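You operate a simulated robot arm through the tools that you are given. There is no shell and no other tool. Be economical: measure what you need, move in short steps, check, and stop when the job is done.

You run a simulated robot arm. Do the job below in one go: nothing can be reset, and whatever is moved stays where it is left.

## Task
Square and lock the sample pack, stand the grey roll on its ring, set the film dial to 6 N.
Fine: free the purple lever to run the pack; lock it before the roll goes on. Set down upright: grey roll.

Only the result counts: the job must be done as asked and must still hold three seconds after the hand-in. Knocking over, shifting, dropping, spilling or breaking anything else fails it.

## Robot
A 7-joint arm with a two-finger parallel gripper on a trunk, on a base that drives. Base frame: it is fixed to the floor where the robot stands at the start and does not move with it; the origin is under the middle of the robot, x ahead of it, y to its left, z up. Lengths are in mm, angles in degrees, forces in N, time in s.
Its first joint turns from -166.0 to 166.0 degrees. Places, roughly: black reel [900, -100, 500]; film dial [800, 200, 600]; grey roll [1250, 500, 750]; hold lever [500, 1100, 700]; mint lever [700, 400, 700]; orange guide [800, 1400, 800]; purple lever [800, 0, 700]; seal lever [-600, -700, 900]; square fence [-400, -1800, 900]; white lever [900, 100, 400]; yellow ring [900, 300, 800]; yellow stop [600, 1600, 800]. Payload 3.43 kg.
The tool frame sits at the grasp point between the pads (the TCP): z along the fingers, y along the line on which they close. The tips reach 30 mm beyond it. The gripper opens to 94 mm. The fingers are 28 mm wide and 10 mm thick; the gripper's body (50 by 96 mm) begins 55 mm behind the TCP.
Orientation is told as [roll, pitch, yaw] about the base's x, y, z axes, in that order, counted from this pose: with the fingers straight down and closing along the base's y, the tool's x points along the base's -x, its y along +y and its z along -z.

## Interface
- The arm moves only by the tool step_arm. Its argument "moves" is a list of rows, each a list of 7 numbers: the shift along the base's x, y, z in units of 40 mm (1.0 is 40 mm), then the turn, a rotation vector about the base's x, y, z in units of 8 degrees (1.0 is 8 degrees), then the closure, from 0 (fully open) to 1 (shut). In form: [[dx, dy, dz, wx, wy, wz, jaw], ...]. A call has 1 to 20 rows; each row shifts and turns the commanded pose from where the row before left it. A call with a number of a shift or a turn outside -1 to 1 is refused whole. Each row takes 0.2 s and may step no farther than 50 mm and 8.6 degrees from the row before; otherwise, or with a gripper value out of range, the whole call is refused. Where a pose cannot be reached the arm comes as near as it can. A force on the tool above 40 N (or 10 N above the force at the start of the call, whichever is more), or a blocked arm, ends the call early, and 0.2 s more pass. Each finger travels about 45 mm/s and halts on what it meets, pressing with about 23 N; the grip force reading is that of the motor and also rises with nothing between the fingers. The clock runs only during rows and for 0.2 s after the last one: add rows that do not move to give the fingers time. It gives the time, the measured TCP pose, the force on the tool (base axes), the opening and the grip force at its end, in the units of the frame above (readings bear some noise), with the torque about the TCP (base axes, N m) and any sound that the robot's microphone picked up, and new pictures: "pictures" is both (left out), scene, wrist or none.
- Cameras (640 x 400 px; columns grow to the right, rows downward): "scene" is now at [515.3, 176.9, 1267.2]; the picture's right is [-0.23, -0.97, 0.00], its down [-0.79, 0.19, -0.59] and it looks along [0.57, -0.14, -0.81] (base axes); focal length 259 px, centre (320, 200). "wrist" rides on the gripper at [76, 14, -103] in the tool frame; the picture's right is [-0.18, 0.98, 0.00], its down [-0.75, -0.14, -0.64] and it looks along [-0.63, -0.12, 0.77] (tool axes); focal length 243 px, centre (320, 200). There is no depth. A picture from a camera that has moved, and an enlarged one, comes with that camera's place and axes in the base frame and with its lens.
- lift_body(by): slides the trunk up (or, below 0, down) by that many mm; the arm and the scene camera ride with it, the base frame stays. It gives what a move gives, with no picture.
- roll_base(legs): drives the robot by 1 to 6 legs, each [ahead, left, turn to the left] in mm, mm and degrees, along the robot's own axes; the way and the turn of a leg run together, so that a leg with both is an arc; at most 1500 mm and 180 degrees a leg. The arm and the cameras ride along, it lands a little off, and it stops where it bumps. It gives what a move gives, and a new picture of the scene camera.
- turn_head(pan, tilt): turns the head with the scene camera to pan (to the left, within 103 degrees either way) and tilt (down, from -29 to 69), counted from straight ahead of the robot. It gives what a move gives, and a new picture of the scene camera.
- inspect(camera, box): a new picture of the part [left, top, right, bottom] of that camera's present view, enlarged. The clock stands still meanwhile.
- sign_off(): hands the job in; it is judged then, once.

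Work in short steps. Places have to be worked out from the pictures, the camera data and where the tool is seen: move nearer, look again, correct. Check each grasp and each placing, and mend what went wrong. You have 120 turns and 260 pictures in all, those below and enlarged ones among them. Open the gripper and draw the arm clear of the work before you hand the job in, unless the task says otherwise; then end with one line.

The tools are called after "Request:" as a command line: name --pt "numbers of a row" for each row, then --argument value for the rest, lists and objects as JSON in quotes. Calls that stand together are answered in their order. step_arm: Moves the arm, as the interface text tells. Its arguments: {"type":"object","properties":{"moves":{"type":"array"},"pictures":{"type":"string","enum":["both","scene","wrist","none"]}},"required":["moves"]} The other tools are called the same way: lift_body (by) slides the trunk up or down; roll_base (legs) drives the base; turn_head (pan, tilt) turns the head that bears the scene camera; inspect (camera, box) takes an enlarged picture of a part of a camera's view; sign_off () hands the job in.

At the start:

```text
time: 0.0
eef_pos: [616.8, 220.8, 1079.5]
tcp_rot: [-0.1, 0.0, 0.1]
ft_force: [0.2, -0.1, -0.2]
wrist_torque: [-0.01, -0.04, -0.01]
width: 93.9
grasp_force: 0.1
trunk travel left (down, up): [-350.0, 260.0]
robot x, y, heading: [3.5, 2.2, -0.1]
head pan, tilt: [-13.6, 54.2]
```

scene: 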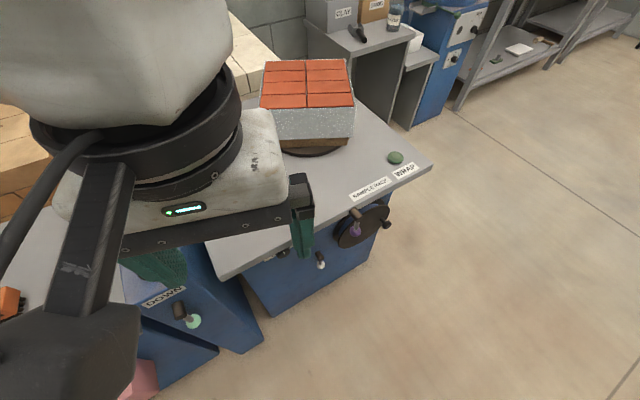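
wrist: 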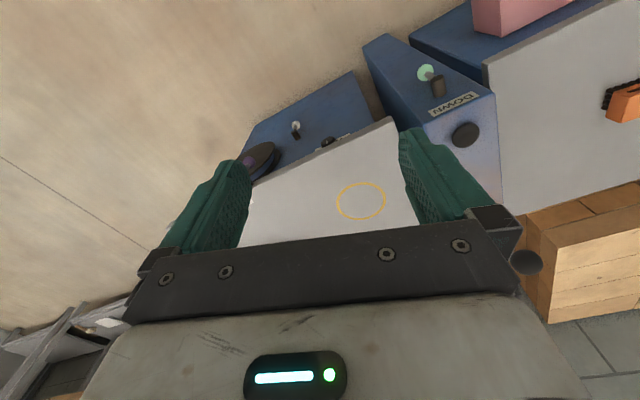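

The scene shows a table with a pack (white with red top), a purple lever on a crank wheel, and labels. I look closer at the work, and take an enlarged look in the wrist camera.

Request:
inspect --camera "scene" --box '[220, 40, 460, 290]'

Request:
inspect --camera "wrist" --box '[220, 0, 640, 260]'

```text
1.60 times, centred on (340, 165) of scene
camera zoom: at [515.3, 176.9, 1267.2], right [-0.23, -0.97, 0.0], down [-0.79, 0.19, -0.59], along [0.57, -0.14, -0.81], focal length 414 px, centre (288, 256)
```

zoom: 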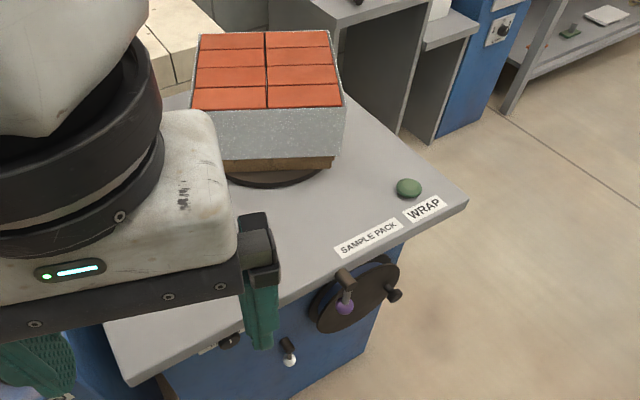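

```text
1.52 times, centred on (430, 130) of wrist
camera zoom: at [539.6, 235.2, 1181.8], right [0.18, 0.98, 0.0], down [0.75, -0.14, 0.64], along [0.63, -0.12, -0.77], focal length 370 px, centre (152, 307)
```

zoom: 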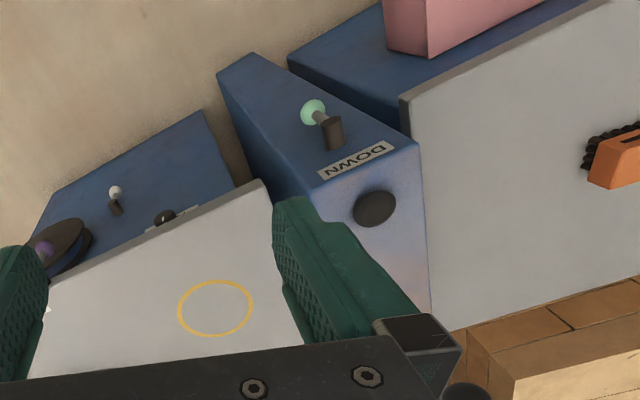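

I need an unobstructed view; I raise/retract the arm a little and look left with the head.

Request:
step_arm --pt "-1 1 0 0 0 0 0" --pt "-1 1 0 0 0 0 0" --pt "-1 1 0 0 0 0 0" --pt "-1 1 0 0 0 0 0" --pt "0 1 0 0 0 0 0" --pt "0 1 0 0 0 0 0" --pictures "scene"

Request:
turn_head --pan 10 --tilt 35

```text
refused: row 1 steps farther than a row can; nothing moved
```

```text
time: 0.9
eef_pos: [615.3, 221.7, 1079.6]
tcp_rot: [-0.2, 0.0, 0.1]
ft_force: [0.8, 0.4, 0.2]
wrist_torque: [0.02, 0.03, -0.03]
width: 94.2
grasp_force: 0.1
trunk travel left (down, up): [-350.0, 260.0]
robot x, y, heading: [-0.0, -3.3, -0.1]
head pan, tilt: [10.0, 35.0]
camera scene: at [531.1, 209.2, 1294.3], right [0.17, -0.98, 0.0], down [-0.57, -0.1, -0.82], along [0.81, 0.14, -0.57], focal length 259 px, centre (320, 200)
```

scene: 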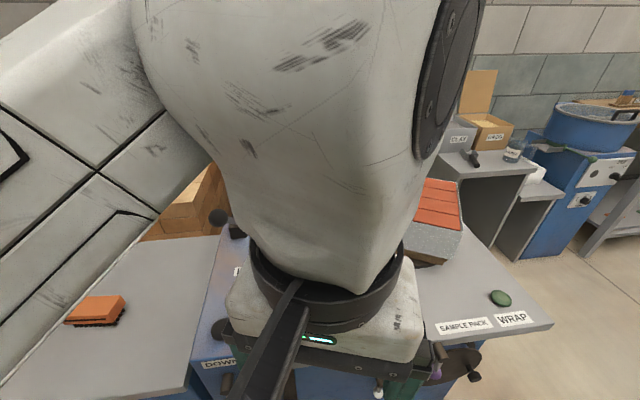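

The arm blocks the view; I move it to the left in smaller steps.

Request:
step_arm --pt "0 1 0 0 0 0 0" --pt "0 1 0 0 0 0 0" --pt "0 1 0 0 0 0 0" --pt "0 1 0 0 0 0 0" --pt "0 1 0 0 0 0 0" --pt "0 1 0 0 0 0 0" --pt "0 1 0 0 0 0 0" --pt "0 1 0 0 0 0 0" --pt "0 1 0 0 0 0 0" --pt "0 1 0 0 0 0 0" --pictures "both"

```text
time: 3.1
eef_pos: [493.2, 641.5, 977.6]
tcp_rot: [-8.4, 1.5, 10.8]
ft_force: [-0.1, -0.9, 0.5]
wrist_torque: [0.01, 0.0, -0.02]
width: 94.0
grasp_force: 0.1
trunk travel left (down, up): [-350.0, 260.0]
robot x, y, heading: [-0.9, -0.3, -0.0]
head pan, tilt: [10.0, 35.0]
stopped in row 10: the arm was blocked; the commanded pose is now the measured one
camera scene: at [531.3, 208.8, 1294.3], right [0.17, -0.98, 0.0], down [-0.57, -0.1, -0.82], along [0.81, 0.14, -0.57], focal length 259 px, centre (320, 200)
camera wrist: at [414.4, 656.2, 1078.3], right [0.0, 0.99, -0.15], down [0.77, 0.1, 0.64], along [0.64, -0.11, -0.76], focal length 243 px, centre (320, 200)
```

scene: 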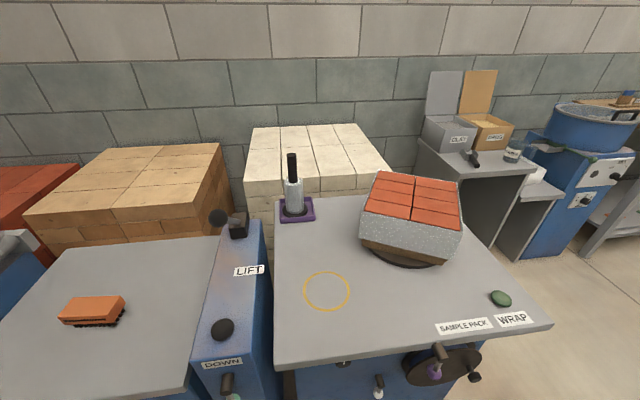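
wrist: 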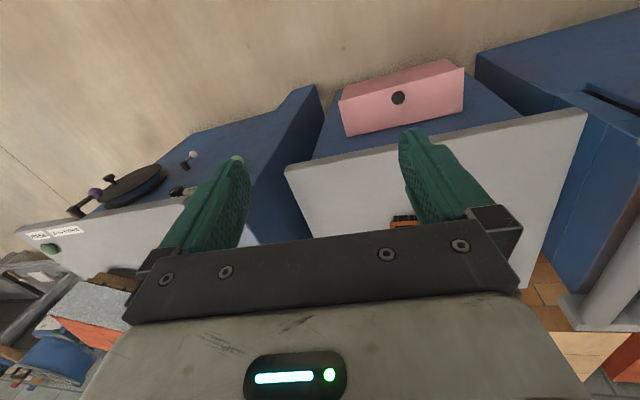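

Good view now. I zoom in on the bench, roll, and front panel.

Request:
inspect --camera "scene" --box '[200, 130, 400, 260]'

Request:
inspect --camera "scene" --box '[340, 160, 560, 300]'

Request:
turn_head --pan 0 --tilt 62

```text
3.08 times, centred on (300, 195) of scene
camera zoom: at [531.3, 208.8, 1294.3], right [0.17, -0.98, 0.0], down [-0.57, -0.1, -0.82], along [0.81, 0.14, -0.57], focal length 797 px, centre (382, 215)
```

zoom: 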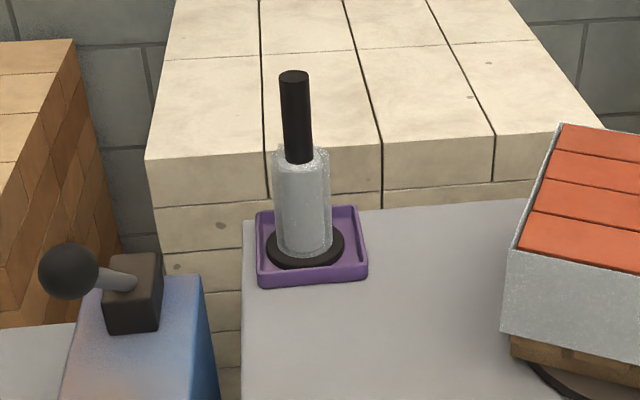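

```text
2.86 times, centred on (450, 230) of scene
camera zoom: at [531.3, 208.8, 1294.3], right [0.17, -0.98, 0.0], down [-0.57, -0.1, -0.82], along [0.81, 0.14, -0.57], focal length 740 px, centre (-51, 114)
```

zoom: 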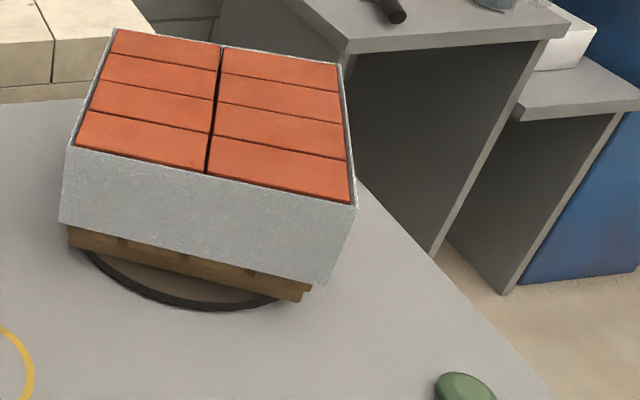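

```text
time: 4.0
eef_pos: [492.7, 643.5, 976.3]
tcp_rot: [-8.5, 1.5, 10.8]
ft_force: [-0.5, 0.1, 0.6]
wrist_torque: [-0.01, 0.01, -0.01]
width: 94.2
grasp_force: 0.0
trunk travel left (down, up): [-350.0, 260.0]
robot x, y, heading: [3.9, -0.5, -0.1]
head pan, tilt: [0.0, 62.0]
camera scene: at [508.8, 194.1, 1257.8], right [0.0, -1.0, 0.0], down [-0.88, 0.0, -0.47], along [0.47, 0.0, -0.88], focal length 259 px, centre (320, 200)
```

scene: 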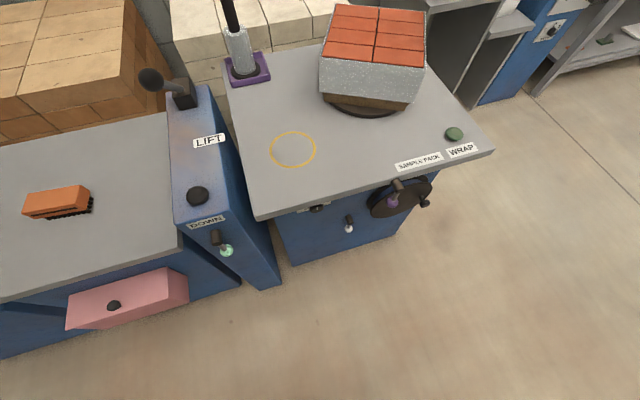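

The bench is yawed roughly 17° and the controls sit on its front face under the top edge. I back off a bit, turn square to the bench, and look at the front panel.

Request:
roll_base --legs '[[-150, -230, 0], [0, 0, 17]]'

Request:
turn_head --pan 0 --tilt 45

```text
time: 6.9
eef_pos: [132.1, 529.3, 975.9]
tcp_rot: [-8.6, 1.6, 28.0]
ft_force: [0.4, -0.2, 0.3]
wrist_torque: [0.02, 0.03, 0.0]
width: 93.8
grasp_force: 0.0
trunk travel left (down, up): [-350.0, 260.0]
robot x, y, heading: [-148.2, -228.8, 17.1]
head pan, tilt: [0.0, 62.0]
camera scene: at [279.6, 104.4, 1257.7], right [0.3, -0.96, 0.0], down [-0.84, -0.26, -0.47], along [0.45, 0.14, -0.88], focal length 259 px, centre (320, 200)
```

scene: 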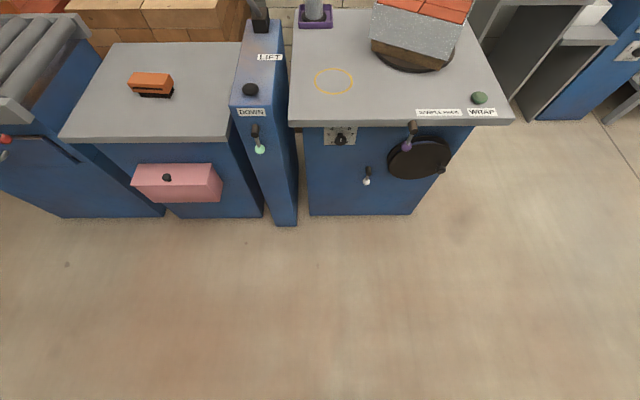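

```text
time: 7.7
eef_pos: [132.0, 529.6, 975.4]
tcp_rot: [-8.6, 1.6, 28.0]
ft_force: [-0.3, -0.2, -0.5]
wrist_torque: [0.0, 0.01, 0.02]
width: 93.9
grasp_force: 0.0
trunk travel left (down, up): [-350.0, 260.0]
robot x, y, heading: [-149.6, -228.3, 17.3]
head pan, tilt: [0.0, 45.0]
camera scene: at [295.8, 109.4, 1279.5], right [0.3, -0.96, 0.0], down [-0.68, -0.21, -0.71], along [0.67, 0.21, -0.71], focal length 259 px, centre (320, 200)
```

scene: 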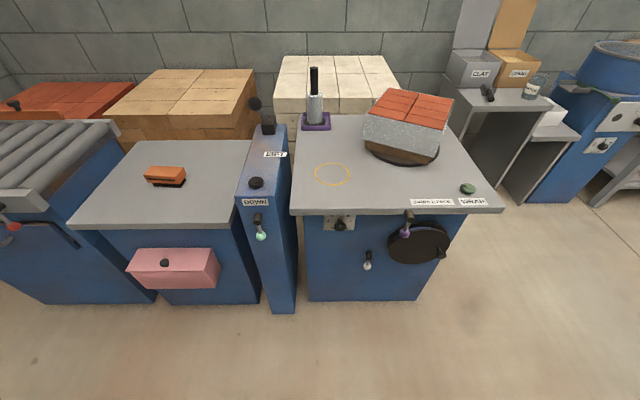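

Squarely facing now. Zoom on the front controls, then lower the trunk for parallax and a flatter view.

Request:
inspect --camera "scene" --box '[285, 190, 505, 300]'

Request:
lift_body --by -300

Request:
turn_head --pan 0 --tilt 25

Request:
inspect --camera "scene" --box '[285, 180, 485, 300]'

```text
2.91 times, centred on (395, 245) of scene
camera zoom: at [295.8, 109.4, 1279.5], right [0.3, -0.96, 0.0], down [-0.68, -0.21, -0.71], along [0.67, 0.21, -0.71], focal length 753 px, centre (102, 69)
```

zoom: 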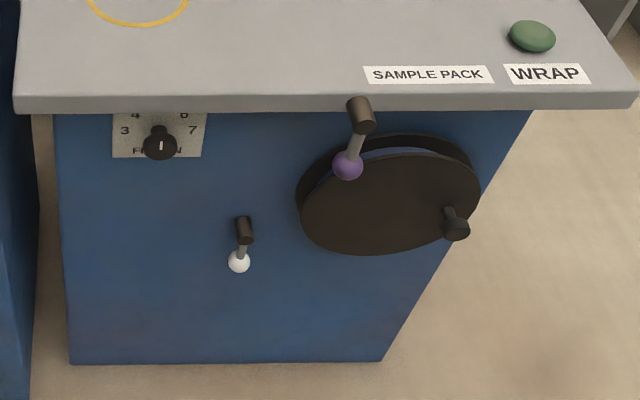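

```text
time: 10.7
eef_pos: [132.1, 528.5, 676.3]
tcp_rot: [-8.5, 1.7, 28.1]
ft_force: [-0.2, 0.1, 0.0]
wrist_torque: [0.01, -0.01, 0.02]
width: 94.1
grasp_force: 0.1
trunk travel left (down, up): [-50.0, 560.0]
robot x, y, heading: [-151.9, -230.8, 17.4]
head pan, tilt: [0.0, 45.0]
```

```text
time: 11.5
eef_pos: [131.5, 529.7, 676.3]
tcp_rot: [-8.5, 1.6, 27.9]
ft_force: [0.5, -0.5, -0.5]
wrist_torque: [0.01, 0.0, 0.04]
width: 94.0
grasp_force: 0.1
trunk travel left (down, up): [-50.0, 560.0]
robot x, y, heading: [-148.3, -232.3, 17.1]
head pan, tilt: [0.0, 25.0]
camera scene: at [306.1, 112.6, 1010.0], right [0.3, -0.96, 0.0], down [-0.4, -0.13, -0.91], along [0.87, 0.27, -0.42], focal length 259 px, centre (320, 200)
```

scene: 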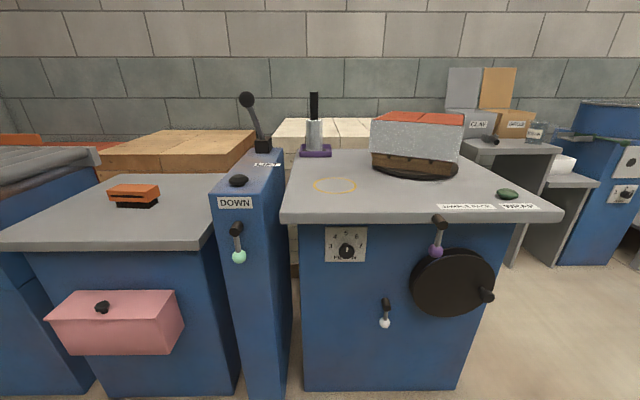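

```text
3.20 times, centred on (385, 240) of scene
camera zoom: at [306.1, 112.6, 1010.0], right [0.3, -0.96, 0.0], down [-0.4, -0.13, -0.91], along [0.87, 0.27, -0.42], focal length 829 px, centre (112, 72)
```

zoom: 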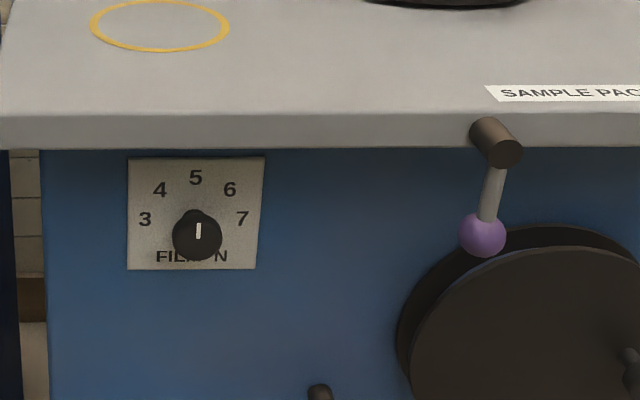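

Triangulating between the two trunk heights: table top z≈758, bench front edge ~1012 mm ahead, purple ball at ≈(855, 12, 679), dial at ≈(817,204,633), wheel centre ≈(877,-57,551). I bring the arm in front, turning the fingers to point horizontally at the bench.

Request:
step_arm --pt "0.8 -0.8 0 0.516 0.163 -0.675 0" --pt "0.8 -0.8 0 0.516 0.163 -0.675 0" --pt "0.8 -0.8 0 0.2957 -0.9553 0 0" --pt "0.8 -0.8 0 0.2957 -0.9553 0 0" --pt "0.8 -0.8 0 0.2957 -0.9553 0 0" --pt "0.8 -0.8 0 0.2957 -0.9553 0 0" --pt "0.8 -0.8 0 0.2957 -0.9553 0 0" --pt "0.8 -0.8 0 0.2957 -0.9553 0 0" --pt "0.8 -0.8 0 0.2957 -0.9553 0 0" --pt "0.8 -0.8 0 0.2957 -0.9553 0 0" --pt "0.8 -0.8 0 0.2957 -0.9553 0 0" --pt "0.8 -0.8 0 0.2957 -0.9553 0 0" --pt "0.8 -0.8 0 0.2957 -0.9553 0 0" --pt "0.5 -0.8 0.3 0.074 -0.239 0 0" --pictures "both"

```text
time: 14.5
eef_pos: [568.8, 81.1, 689.4]
tcp_rot: [-8.4, -89.2, 25.8]
ft_force: [-0.1, 0.4, 0.5]
wrist_torque: [0.0, 0.0, -0.04]
width: 94.2
grasp_force: 0.1
trunk travel left (down, up): [-50.0, 560.0]
robot x, y, heading: [-146.6, -231.5, 17.3]
head pan, tilt: [0.0, 25.0]
camera scene: at [306.0, 112.6, 1010.1], right [0.3, -0.96, 0.0], down [-0.4, -0.13, -0.91], along [0.87, 0.27, -0.42], focal length 259 px, centre (320, 200)
camera wrist: at [463.9, 60.7, 614.4], right [-0.29, 0.94, 0.18], down [-0.56, -0.32, 0.76], along [0.77, 0.12, 0.62], focal length 243 px, centre (320, 200)
```

scene: 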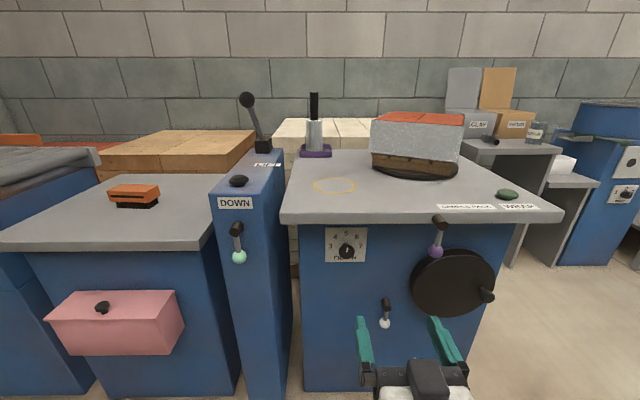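
wrist: 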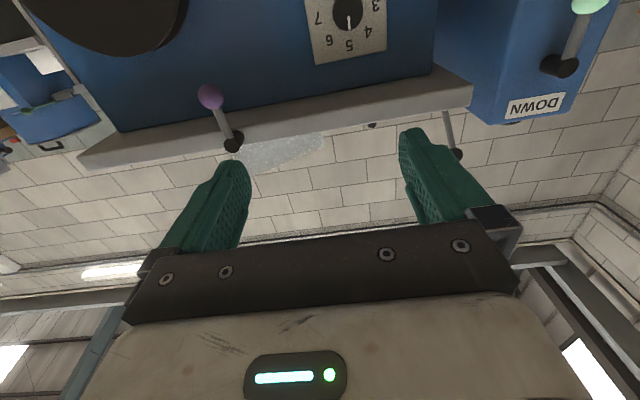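

Wrist view ray agrees: ball at ≈(812, 10, 680), dial at ≈(817,203,631). I move to 95 mm in front of the purple ball.

Request:
step_arm --pt "0.925 -0.62 -0.05 0 0 0 0" --pt "0.925 -0.62 -0.05 0 0 0 0" --pt "0.925 -0.62 -0.05 0 0 0 0" --pt "0.925 -0.62 -0.05 0 0 0 0" --pt "0 0 0 0 0 0 0.3" --pictures "both"

```text
time: 15.7
eef_pos: [716.0, -20.7, 681.5]
tcp_rot: [-10.1, -89.2, 27.5]
ft_force: [0.9, -0.6, 0.4]
wrist_torque: [0.02, 0.0, 0.01]
width: 65.8
grasp_force: 0.0
trunk travel left (down, up): [-50.0, 560.0]
robot x, y, heading: [-148.8, -232.5, 17.1]
head pan, tilt: [0.0, 25.0]
camera scene: at [306.2, 112.4, 1010.1], right [0.3, -0.96, 0.0], down [-0.4, -0.13, -0.91], along [0.87, 0.27, -0.42], focal length 259 px, centre (320, 200)
camera wrist: at [612.0, -38.4, 606.6], right [-0.29, 0.94, 0.18], down [-0.56, -0.32, 0.76], along [0.77, 0.12, 0.62], focal length 243 px, centre (320, 200)
```

scene: 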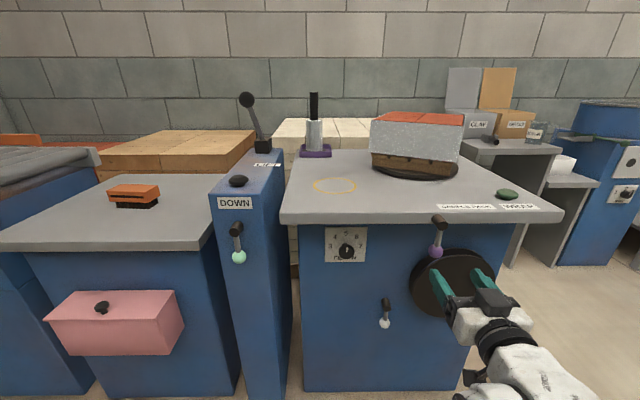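
wrist: 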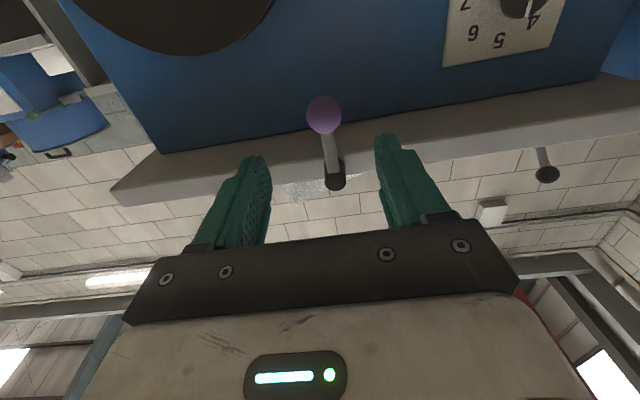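

Aligned. I advance onto the ball and close lightly.

Request:
step_arm --pt "0.77 0.255 0 0 0 0 0.3" --pt "0.77 0.255 0 0 0 0 0.3" --pt "0.76 0.25 0 0 0 0 0.3" --pt "0 0 0 0 0 0 0.75" --pt "0 0 0 0 0 0 0.75" --pt "0 0 0 0 0 0 0.75" --pt "0 0 0 0 0 0 0.75" --pictures "both"

```text
time: 17.3
eef_pos: [807.7, 13.7, 680.2]
tcp_rot: [-8.1, -89.2, 25.7]
ft_force: [3.9, 5.0, 0.0]
wrist_torque: [-0.04, 0.0, 0.04]
width: 29.2
grasp_force: 45.2
trunk travel left (down, up): [-50.0, 560.0]
robot x, y, heading: [-149.7, -227.2, 17.1]
head pan, tilt: [0.0, 25.0]
camera scene: at [306.3, 112.7, 1010.0], right [0.3, -0.96, 0.0], down [-0.4, -0.13, -0.91], along [0.87, 0.27, -0.42], focal length 259 px, centre (320, 200)
camera wrist: at [704.5, -5.9, 606.0], right [-0.29, 0.94, 0.18], down [-0.56, -0.32, 0.76], along [0.77, 0.12, 0.62], focal length 243 px, centre (320, 200)
```

scene: 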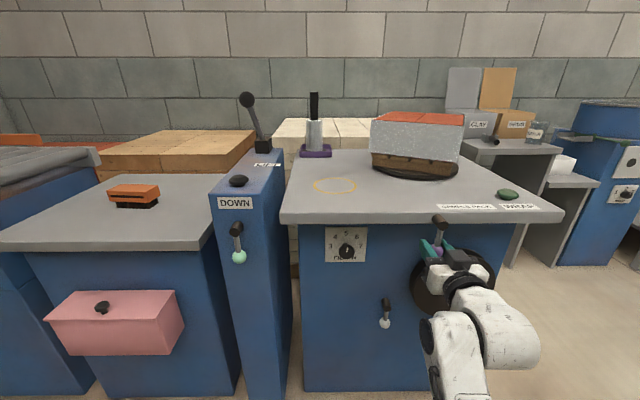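
wrist: 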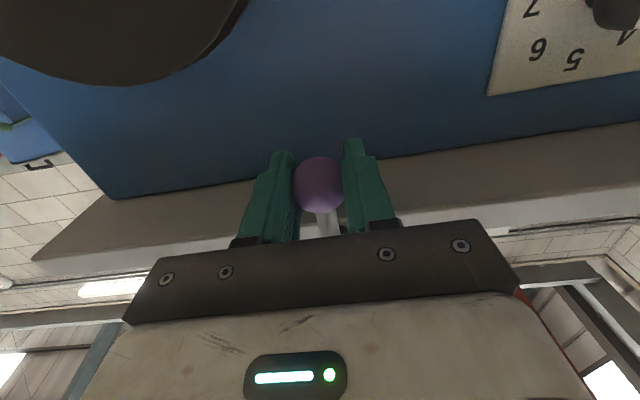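

Ball held. I try swinging it a little sideways (to the left) and read the force.

Request:
step_arm --pt "-0.075 0.24 0 0 0 0 0.75" --pt "-0.075 0.24 0.02 0 0 0 0.75" --pictures "none"

```text
time: 17.9
eef_pos: [801.9, 29.2, 679.5]
tcp_rot: [-5.2, -89.2, 22.5]
ft_force: [5.9, -7.5, -3.5]
wrist_torque: [0.51, 0.33, 0.01]
width: 29.2
grasp_force: 44.5
trunk travel left (down, up): [-50.0, 560.0]
robot x, y, heading: [-149.7, -230.0, 17.4]
head pan, tilt: [0.0, 25.0]
```

It moves about 16 mm with ~8 N resistance; I look whether the lever follows.

Request:
inspect --camera "wrist" --box '[200, 100, 440, 260]'

Request:
inspect --camera "scene" --box '[380, 190, 500, 290]'

```text
2.50 times, centred on (320, 180) of wrist
camera zoom: at [698.6, 10.5, 605.8], right [-0.29, 0.94, 0.18], down [-0.56, -0.32, 0.76], along [0.78, 0.12, 0.62], focal length 606 px, centre (320, 250)
```

zoom: 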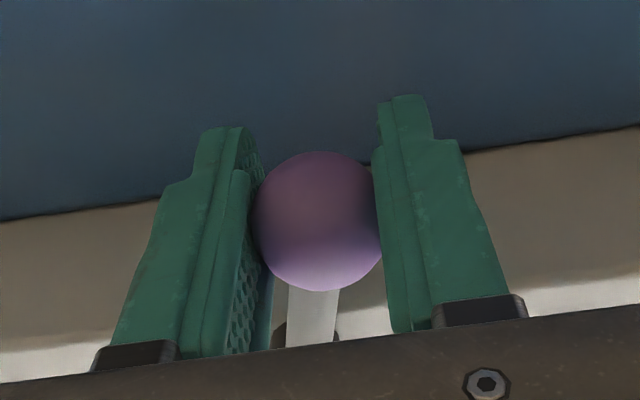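

```text
4.00 times, centred on (440, 240) of scene
camera zoom: at [306.7, 111.8, 1010.0], right [0.3, -0.96, 0.0], down [-0.4, -0.12, -0.91], along [0.87, 0.27, -0.42], focal length 1036 px, centre (-160, 40)
```

zoom: 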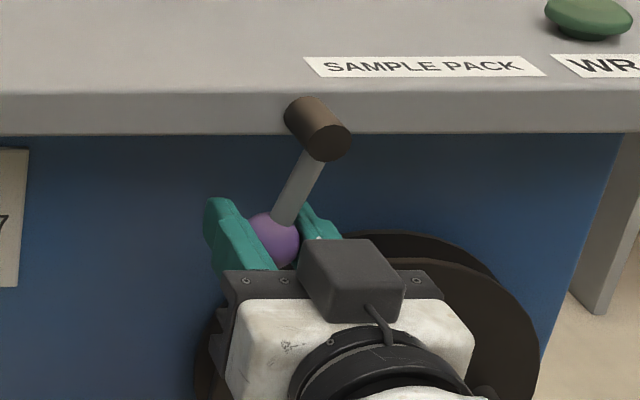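

The lever swings about its pivot, following me. I continue along the arc up-left to ~45°.

Request:
step_arm --pt "-0.17 0.21 0.15 0 0 0 0.75" --pt "-0.17 0.21 0.19 0 0 0 0.75" --pictures "none"

Request:
inspect --camera "scene" --box '[380, 190, 500, 290]'

```text
time: 18.4
eef_pos: [797.2, 42.9, 687.2]
tcp_rot: [4.0, -88.8, 13.5]
ft_force: [8.4, 1.0, -3.9]
wrist_torque: [0.31, -0.48, 0.09]
width: 29.3
grasp_force: 44.9
trunk travel left (down, up): [-50.0, 560.0]
robot x, y, heading: [-146.1, -234.7, 17.1]
head pan, tilt: [0.0, 25.0]
stopped in row 2: the force on the tool passed its limit at 52 N (the readings are from after the stop); the commanded pose is now the measured one
```

```text
4.00 times, centred on (440, 240) of scene
camera zoom: at [307.0, 112.8, 1010.0], right [0.3, -0.96, 0.0], down [-0.4, -0.13, -0.91], along [0.87, 0.27, -0.42], focal length 1036 px, centre (-160, 40)
```

zoom: 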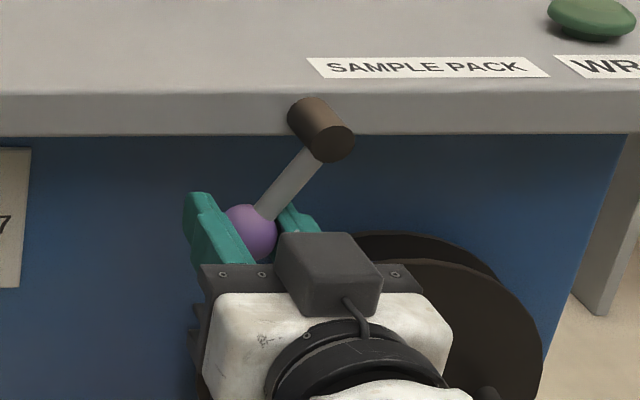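

The lever is at ~40°; the force limit tripped, maybe a stop. I nudge a little further along the tangent.

Request:
step_arm --pt "-0.04 0.12 0.1 0 0 0 0.75" --pt "-0.04 0.12 0.12 0 0 0 0.75" --pictures "none"

Request:
inspect --camera "scene" --box '[380, 190, 500, 290]'

```text
time: 19.0
eef_pos: [792.5, 48.5, 690.6]
tcp_rot: [6.5, -88.1, 10.7]
ft_force: [7.4, -13.0, -28.9]
wrist_torque: [1.7, 1.02, 0.33]
width: 30.4
grasp_force: 44.9
trunk travel left (down, up): [-50.0, 560.0]
robot x, y, heading: [-144.8, -233.4, 17.1]
head pan, tilt: [0.0, 25.0]
```

```text
4.00 times, centred on (440, 240) of scene
camera zoom: at [307.9, 112.0, 1009.2], right [0.3, -0.96, 0.0], down [-0.4, -0.12, -0.91], along [0.87, 0.27, -0.42], focal length 1036 px, centre (-160, 40)
```

zoom: 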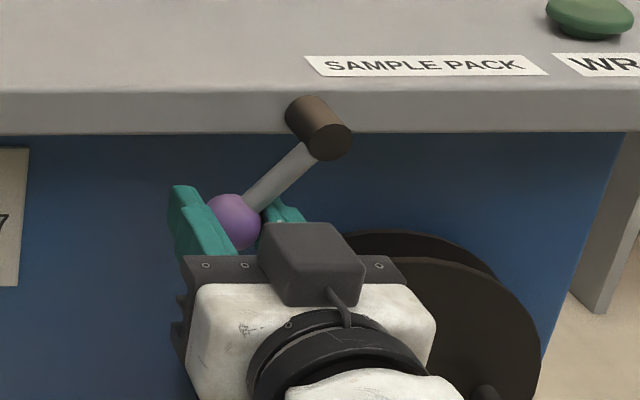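

Now ~30 N tangential resistance: likely the end stop. I ease back a touch, open and see where the lever rests.

Request:
step_arm --pt "0.03 -0.1 -0.08 0 0 0 0.75" --pt "0 0 0 0 0 0 0.3" --pt "0 0 0 0 0 0 0.3" --pt "-0.8 -0.25 0 0 0 0 0.3" --pt "-0.8 -0.25 0 0 0 0 0.3" --pt "-0.8 -0.25 0 0 0 0 0.3" --pictures "both"

Request:
inspect --camera "scene" --box '[380, 190, 500, 290]'

```text
time: 20.4
eef_pos: [697.1, 17.3, 691.5]
tcp_rot: [1.5, -89.0, 16.0]
ft_force: [-0.1, 0.4, -1.0]
wrist_torque: [0.01, 0.03, 0.01]
width: 65.9
grasp_force: 0.0
trunk travel left (down, up): [-50.0, 560.0]
robot x, y, heading: [-149.2, -233.4, 17.3]
head pan, tilt: [0.0, 25.0]
camera scene: at [306.7, 112.8, 1010.1], right [0.3, -0.96, 0.0], down [-0.4, -0.13, -0.91], along [0.87, 0.27, -0.42], focal length 259 px, centre (320, 200)
camera wrist: at [593.3, -1.1, 618.4], right [-0.29, 0.94, 0.18], down [-0.56, -0.32, 0.76], along [0.78, 0.12, 0.62], focal length 243 px, centre (320, 200)
```

scene: 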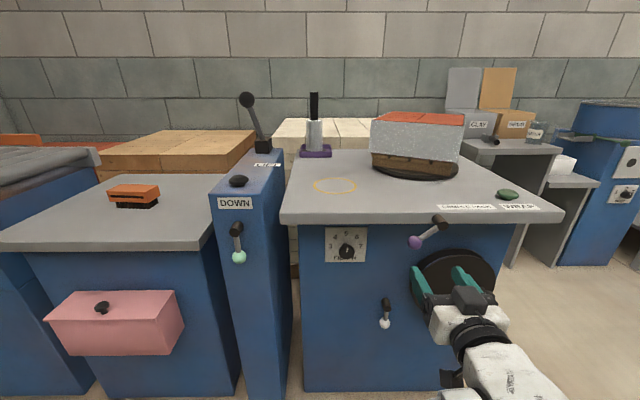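
wrist: 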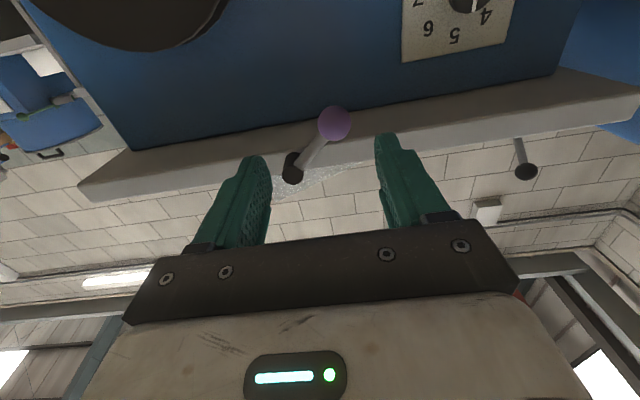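

```text
4.00 times, centred on (440, 240) of scene
camera zoom: at [306.7, 112.8, 1010.1], right [0.3, -0.96, 0.0], down [-0.4, -0.13, -0.91], along [0.87, 0.27, -0.42], focal length 1036 px, centre (-160, 40)
```

zoom: 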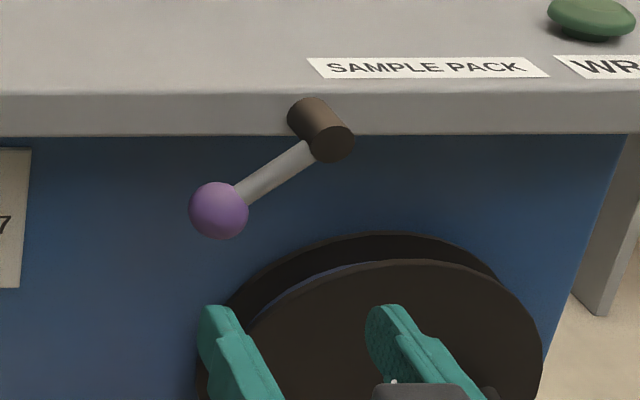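

The lever snapped to ~60° up-left — presumably freed. Now I move in front of the crank knob to view it.

Request:
step_arm --pt "0.17 -0.83 -0.68 0 0 0 0.3" --pt "0.17 -0.83 -0.68 0 0 0 0.3" --pt "0.17 -0.83 -0.68 0 0 0 0.3" --pt "0.17 -0.83 -0.68 0 0 0 0.3" --pt "0.17 -0.83 -0.68 0 0 0 0.3" --pt "0.17 -0.83 -0.68 0 0 0 0.3" --pictures "both"

```text
time: 21.8
eef_pos: [738.3, -181.9, 529.5]
tcp_rot: [-2.0, -89.1, 19.5]
ft_force: [0.2, 0.4, -0.4]
wrist_torque: [0.0, -0.05, -0.02]
width: 65.8
grasp_force: 0.1
trunk travel left (down, up): [-50.0, 560.0]
robot x, y, heading: [-145.8, -228.2, 17.5]
head pan, tilt: [0.0, 25.0]
camera scene: at [306.4, 112.9, 1010.2], right [0.3, -0.95, 0.0], down [-0.4, -0.13, -0.91], along [0.87, 0.27, -0.42], focal length 259 px, centre (320, 200)
camera wrist: at [632.9, -200.2, 454.9], right [-0.29, 0.94, 0.18], down [-0.56, -0.32, 0.76], along [0.78, 0.12, 0.62], focal length 243 px, centre (320, 200)
```

scene: 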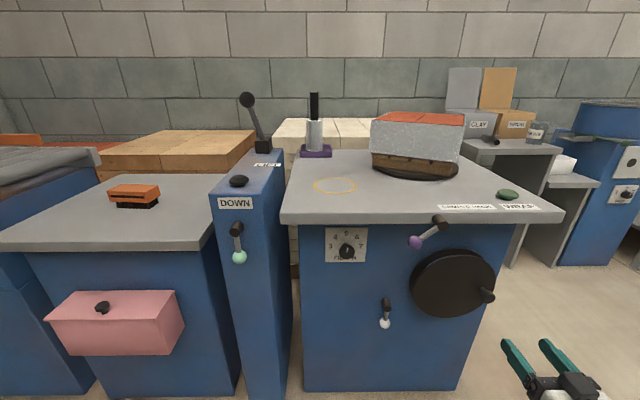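
wrist: 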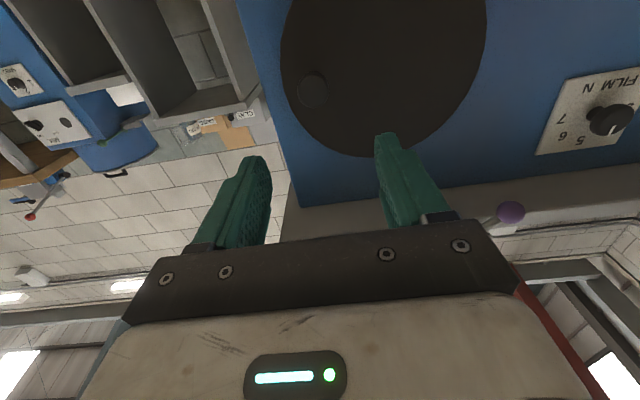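

Ray intersection gives the crank knob at (893,-141,523), wheel centre ≈(898,-60,539). The pack appears ~27° clockwise off. I advance toward the knob.

Request:
step_arm --pt "0.759 0.192 -0.045 0 0 0 0.3" --pt "0.759 0.192 -0.045 0 0 0 0.3" --pt "0.759 0.192 -0.045 0 0 0 0.3" --pt "0.759 0.192 -0.045 0 0 0 0.3" --pictures "both"

```text
time: 22.8
eef_pos: [858.4, -150.5, 522.5]
tcp_rot: [0.9, -89.0, 16.6]
ft_force: [0.1, -1.0, 0.0]
wrist_torque: [-0.04, -0.01, -0.02]
width: 65.5
grasp_force: 0.1
trunk travel left (down, up): [-50.0, 560.0]
robot x, y, heading: [-146.6, -233.4, 17.4]
head pan, tilt: [0.0, 25.0]
camera scene: at [306.6, 112.7, 1010.1], right [0.3, -0.96, 0.0], down [-0.4, -0.13, -0.91], along [0.87, 0.27, -0.42], focal length 259 px, centre (320, 200)
camera wrist: at [754.5, -169.6, 448.5], right [-0.29, 0.94, 0.18], down [-0.56, -0.32, 0.77], along [0.78, 0.12, 0.62], focal length 243 px, centre (320, 200)
```

scene: 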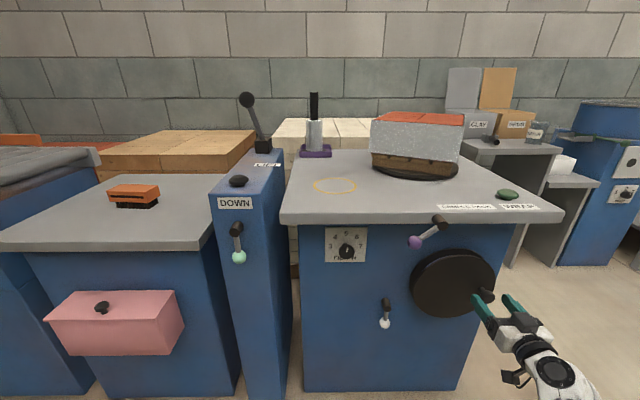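
wrist: 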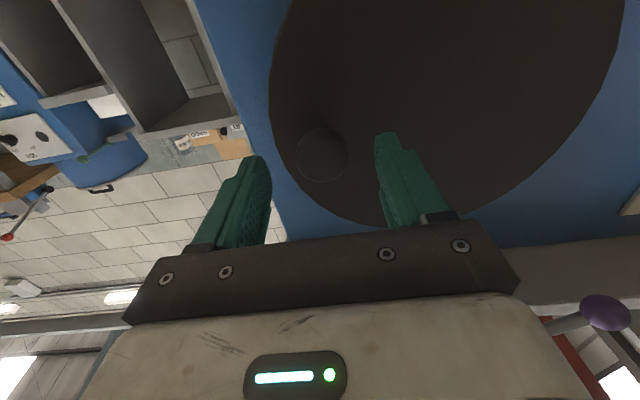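

Knob centred between the fingers. I advance 26 mm and close on it.

Request:
step_arm --pt "0.62 0.19 0 0 0 0 0.3" --pt "0 0 0 0 0 0 0.8" --pt "0 0 0 0 0 0 0.8" --pt "0 0 0 0 0 0 0.8" --pt "0 0 0 0 0 0 0.8" --pictures "wrist"

```text
time: 24.0
eef_pos: [883.2, -140.1, 522.8]
tcp_rot: [1.2, -88.9, 16.3]
ft_force: [-8.8, 7.7, -0.5]
wrist_torque: [0.04, -0.18, 0.31]
width: 31.5
grasp_force: 44.7
trunk travel left (down, up): [-50.0, 560.0]
robot x, y, heading: [-143.9, -233.4, 17.1]
head pan, tilt: [0.0, 25.0]
camera wrist: at [778.9, -160.5, 448.3], right [-0.29, 0.94, 0.18], down [-0.56, -0.32, 0.77], along [0.78, 0.12, 0.62], focal length 243 px, centre (320, 200)
```

wrist: 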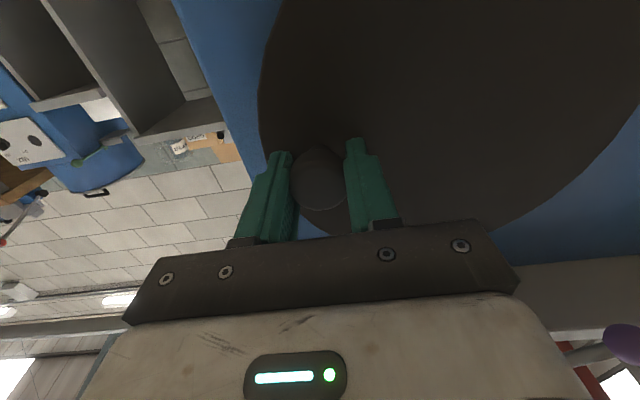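

Knob held. I try cranking upward (counter-clockwise from the front) by ~15° and watch the forces and the pack.

Request:
step_arm --pt "0.01 -0.04 0.255 0 0 0 0.8" --pt "0.0 0.0 0.255 0 0 0 0.8" --pictures "scene"

Request:
inspect --camera "scene" --box '[350, 100, 480, 190]'

```text
time: 24.6
eef_pos: [882.1, -141.1, 525.9]
tcp_rot: [6.9, -87.5, 11.0]
ft_force: [6.5, -0.3, -9.4]
wrist_torque: [-0.03, -0.06, -0.03]
width: 32.0
grasp_force: 11.0
trunk travel left (down, up): [-50.0, 560.0]
robot x, y, heading: [-149.8, -226.9, 17.6]
head pan, tilt: [0.0, 25.0]
stopped in row 2: the force on the tool passed its limit at 50 N (the readings are from after the stop); the commanded pose is now the measured one
camera scene: at [307.3, 113.1, 1010.2], right [0.3, -0.95, 0.0], down [-0.4, -0.13, -0.91], along [0.87, 0.27, -0.42], focal length 259 px, centre (320, 200)
```

scene: 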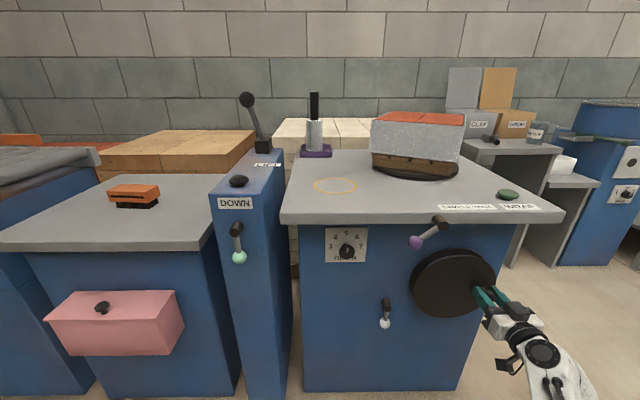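

```text
4.44 times, centred on (415, 145) of scene
camera zoom: at [307.3, 113.1, 1010.2], right [0.3, -0.95, 0.0], down [-0.4, -0.13, -0.91], along [0.87, 0.27, -0.42], focal length 1151 px, centre (-102, 444)
```

zoom: 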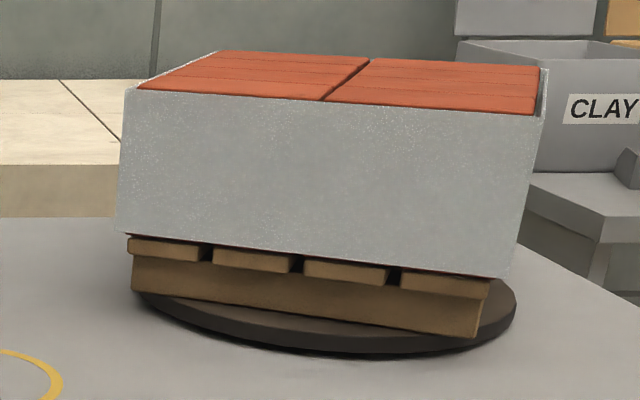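

Blocked upward (50 N with only 3 mm). Try the other direction gently.

Request:
step_arm --pt "0 0 -0.1 0 0 0 0.8" --pt "0.0 0.02 -0.2 0 0 0 0.8" --pt "0.0 0.02 -0.2 0 0 0 0.8" --pictures "wrist"

```text
time: 25.4
eef_pos: [883.3, -140.7, 523.4]
tcp_rot: [9.3, -89.0, 8.4]
ft_force: [-24.6, -1.3, 12.2]
wrist_torque: [0.33, 0.44, 0.59]
width: 31.4
grasp_force: 45.0
trunk travel left (down, up): [-50.0, 560.0]
robot x, y, heading: [-146.7, -231.4, 17.4]
head pan, tilt: [0.0, 25.0]
stopped in row 3: the force on the tool passed its limit at 56 N (the readings are from after the stop); the commanded pose is now the measured one
camera wrist: at [779.1, -160.3, 448.4], right [-0.29, 0.94, 0.19], down [-0.56, -0.33, 0.76], along [0.78, 0.12, 0.62], focal length 243 px, centre (320, 200)
```

wrist: 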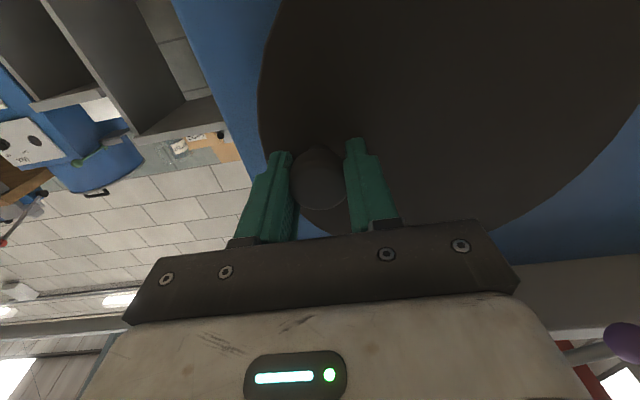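

The wheel is locked both ways with the lever up at ~55°, so that position seems to be the lock. I release, and go back to the purple lever to return it toward the down position.

Request:
step_arm --pt "0 0 0 0 0 0 0.3" --pt "0 0 0 0 0 0 0.3" --pt "-0.99 -0.31 0 0 0 0 0.3" --pt "-0.99 -0.31 0 0 0 0 0.3" --pt "-0.99 -0.31 0 0 0 0 0.3" --pt "-0.227 0.733 0.647 0 0 0 0.3" --pt "-0.227 0.733 0.647 0 0 0 0.3" --pt "-0.227 0.733 0.647 0 0 0 0.3" --pt "-0.227 0.733 0.647 0 0 0 0.3" --pt "-0.227 0.733 0.647 0 0 0 0.3" --pt "-0.227 0.733 0.647 0 0 0 0.3" --pt "-0.227 0.733 0.647 0 0 0 0.3" --pictures "wrist"

```text
time: 28.0
eef_pos: [700.1, 26.2, 702.0]
tcp_rot: [7.9, -88.7, 9.8]
ft_force: [-0.5, -0.7, -0.5]
wrist_torque: [0.0, 0.0, -0.01]
width: 65.9
grasp_force: 0.1
trunk travel left (down, up): [-50.0, 560.0]
robot x, y, heading: [-147.9, -230.9, 17.3]
head pan, tilt: [0.0, 25.0]
camera wrist: at [596.1, 6.4, 628.1], right [-0.29, 0.94, 0.19], down [-0.55, -0.33, 0.77], along [0.78, 0.12, 0.61], focal length 243 px, centre (320, 200)
```

wrist: 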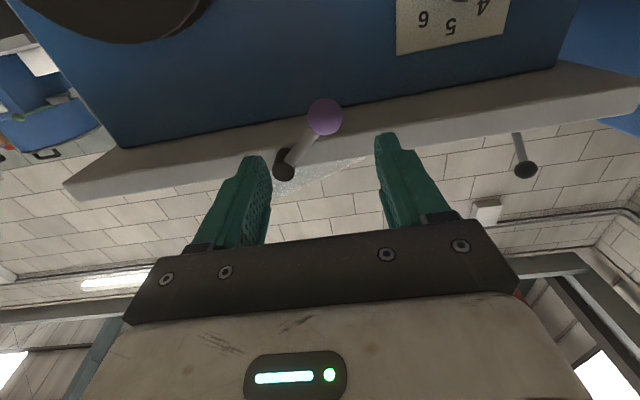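

Ball centred at ≈(798,59,702). I grip it and swing it back along the arc to straight down.

Request:
step_arm --pt "0.785 0.265 0 0 0 0 0.3" --pt "0.785 0.265 0 0 0 0 0.3" --pt "0.785 0.265 0 0 0 0 0.3" --pt "0 0 0 0 0 0 0.75" --pt "0 0 0 0 0 0 0.75" --pt "0 0 0 0 0 0 0.75" --pt "0.074 -0.239 -0.21 0 0 0 0.75" --pt "0.074 -0.239 -0.21 0 0 0 0.75" --pt "0.081 -0.263 -0.09 0 0 0 0.75" --pt "0.081 -0.263 -0.05 0 0 0 0.75" --pt "0.081 -0.263 -0.02 0 0 0 0.75" --pictures "scene"

Request:
inspect --camera "scene" --box '[380, 190, 500, 290]'

```text
time: 30.4
eef_pos: [809.4, 12.3, 677.5]
tcp_rot: [6.9, -88.8, 11.1]
ft_force: [-15.8, 16.6, -3.1]
wrist_torque: [-0.44, 0.01, -0.02]
width: 28.8
grasp_force: 44.7
trunk travel left (down, up): [-50.0, 560.0]
robot x, y, heading: [-149.4, -231.8, 17.5]
head pan, tilt: [0.0, 25.0]
camera scene: at [305.1, 114.3, 1010.1], right [0.3, -0.95, 0.0], down [-0.4, -0.13, -0.91], along [0.86, 0.27, -0.42], focal length 259 px, centre (320, 200)
```

scene: 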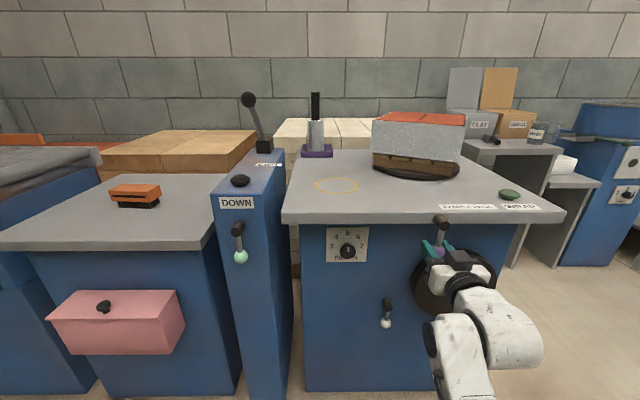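

```text
4.00 times, centred on (440, 240) of scene
camera zoom: at [305.1, 114.3, 1010.1], right [0.3, -0.95, 0.0], down [-0.4, -0.13, -0.91], along [0.86, 0.27, -0.42], focal length 1036 px, centre (-160, 40)
```

zoom: 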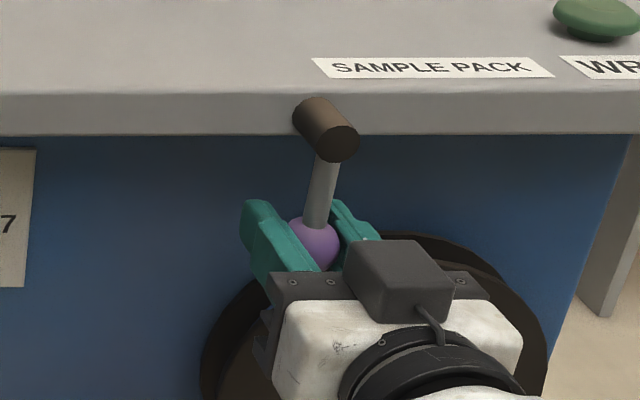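

Lever is near vertical with ~17 N resistance. I push a bit further right to learn whether there is a stop or another position on that side.

Request:
step_arm --pt "0.06 -0.2 0 0 0 0 0.75" --pt "0.06 -0.2 0 0 0 0 0.75" --pictures "none"

Request:
inspect --camera "scene" --box '[380, 190, 500, 290]'

```text
time: 30.8
eef_pos: [807.9, 13.3, 678.3]
tcp_rot: [7.1, -88.7, 11.6]
ft_force: [-3.9, 1.6, 0.1]
wrist_torque: [0.31, 0.22, 0.03]
width: 29.3
grasp_force: 45.1
trunk travel left (down, up): [-50.0, 560.0]
robot x, y, heading: [-143.9, -229.5, 17.6]
head pan, tilt: [0.0, 25.0]
stopped in row 1: the force on the tool passed its limit at 43 N (the readings are from after the stop); the commanded pose is now the measured one
```

```text
4.00 times, centred on (440, 240) of scene
camera zoom: at [304.5, 114.9, 1010.2], right [0.3, -0.95, 0.0], down [-0.4, -0.13, -0.91], along [0.86, 0.27, -0.42], focal length 1036 px, centre (-160, 40)
```

zoom: 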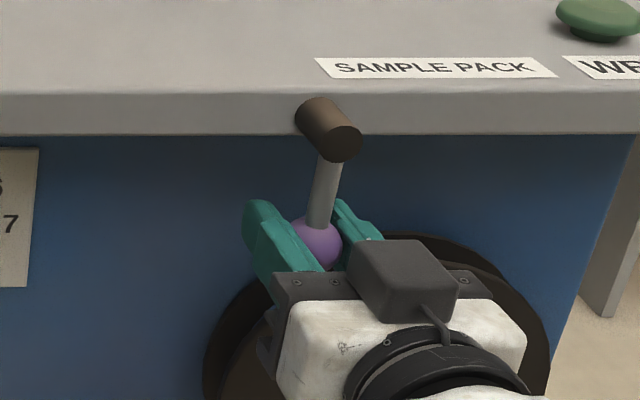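

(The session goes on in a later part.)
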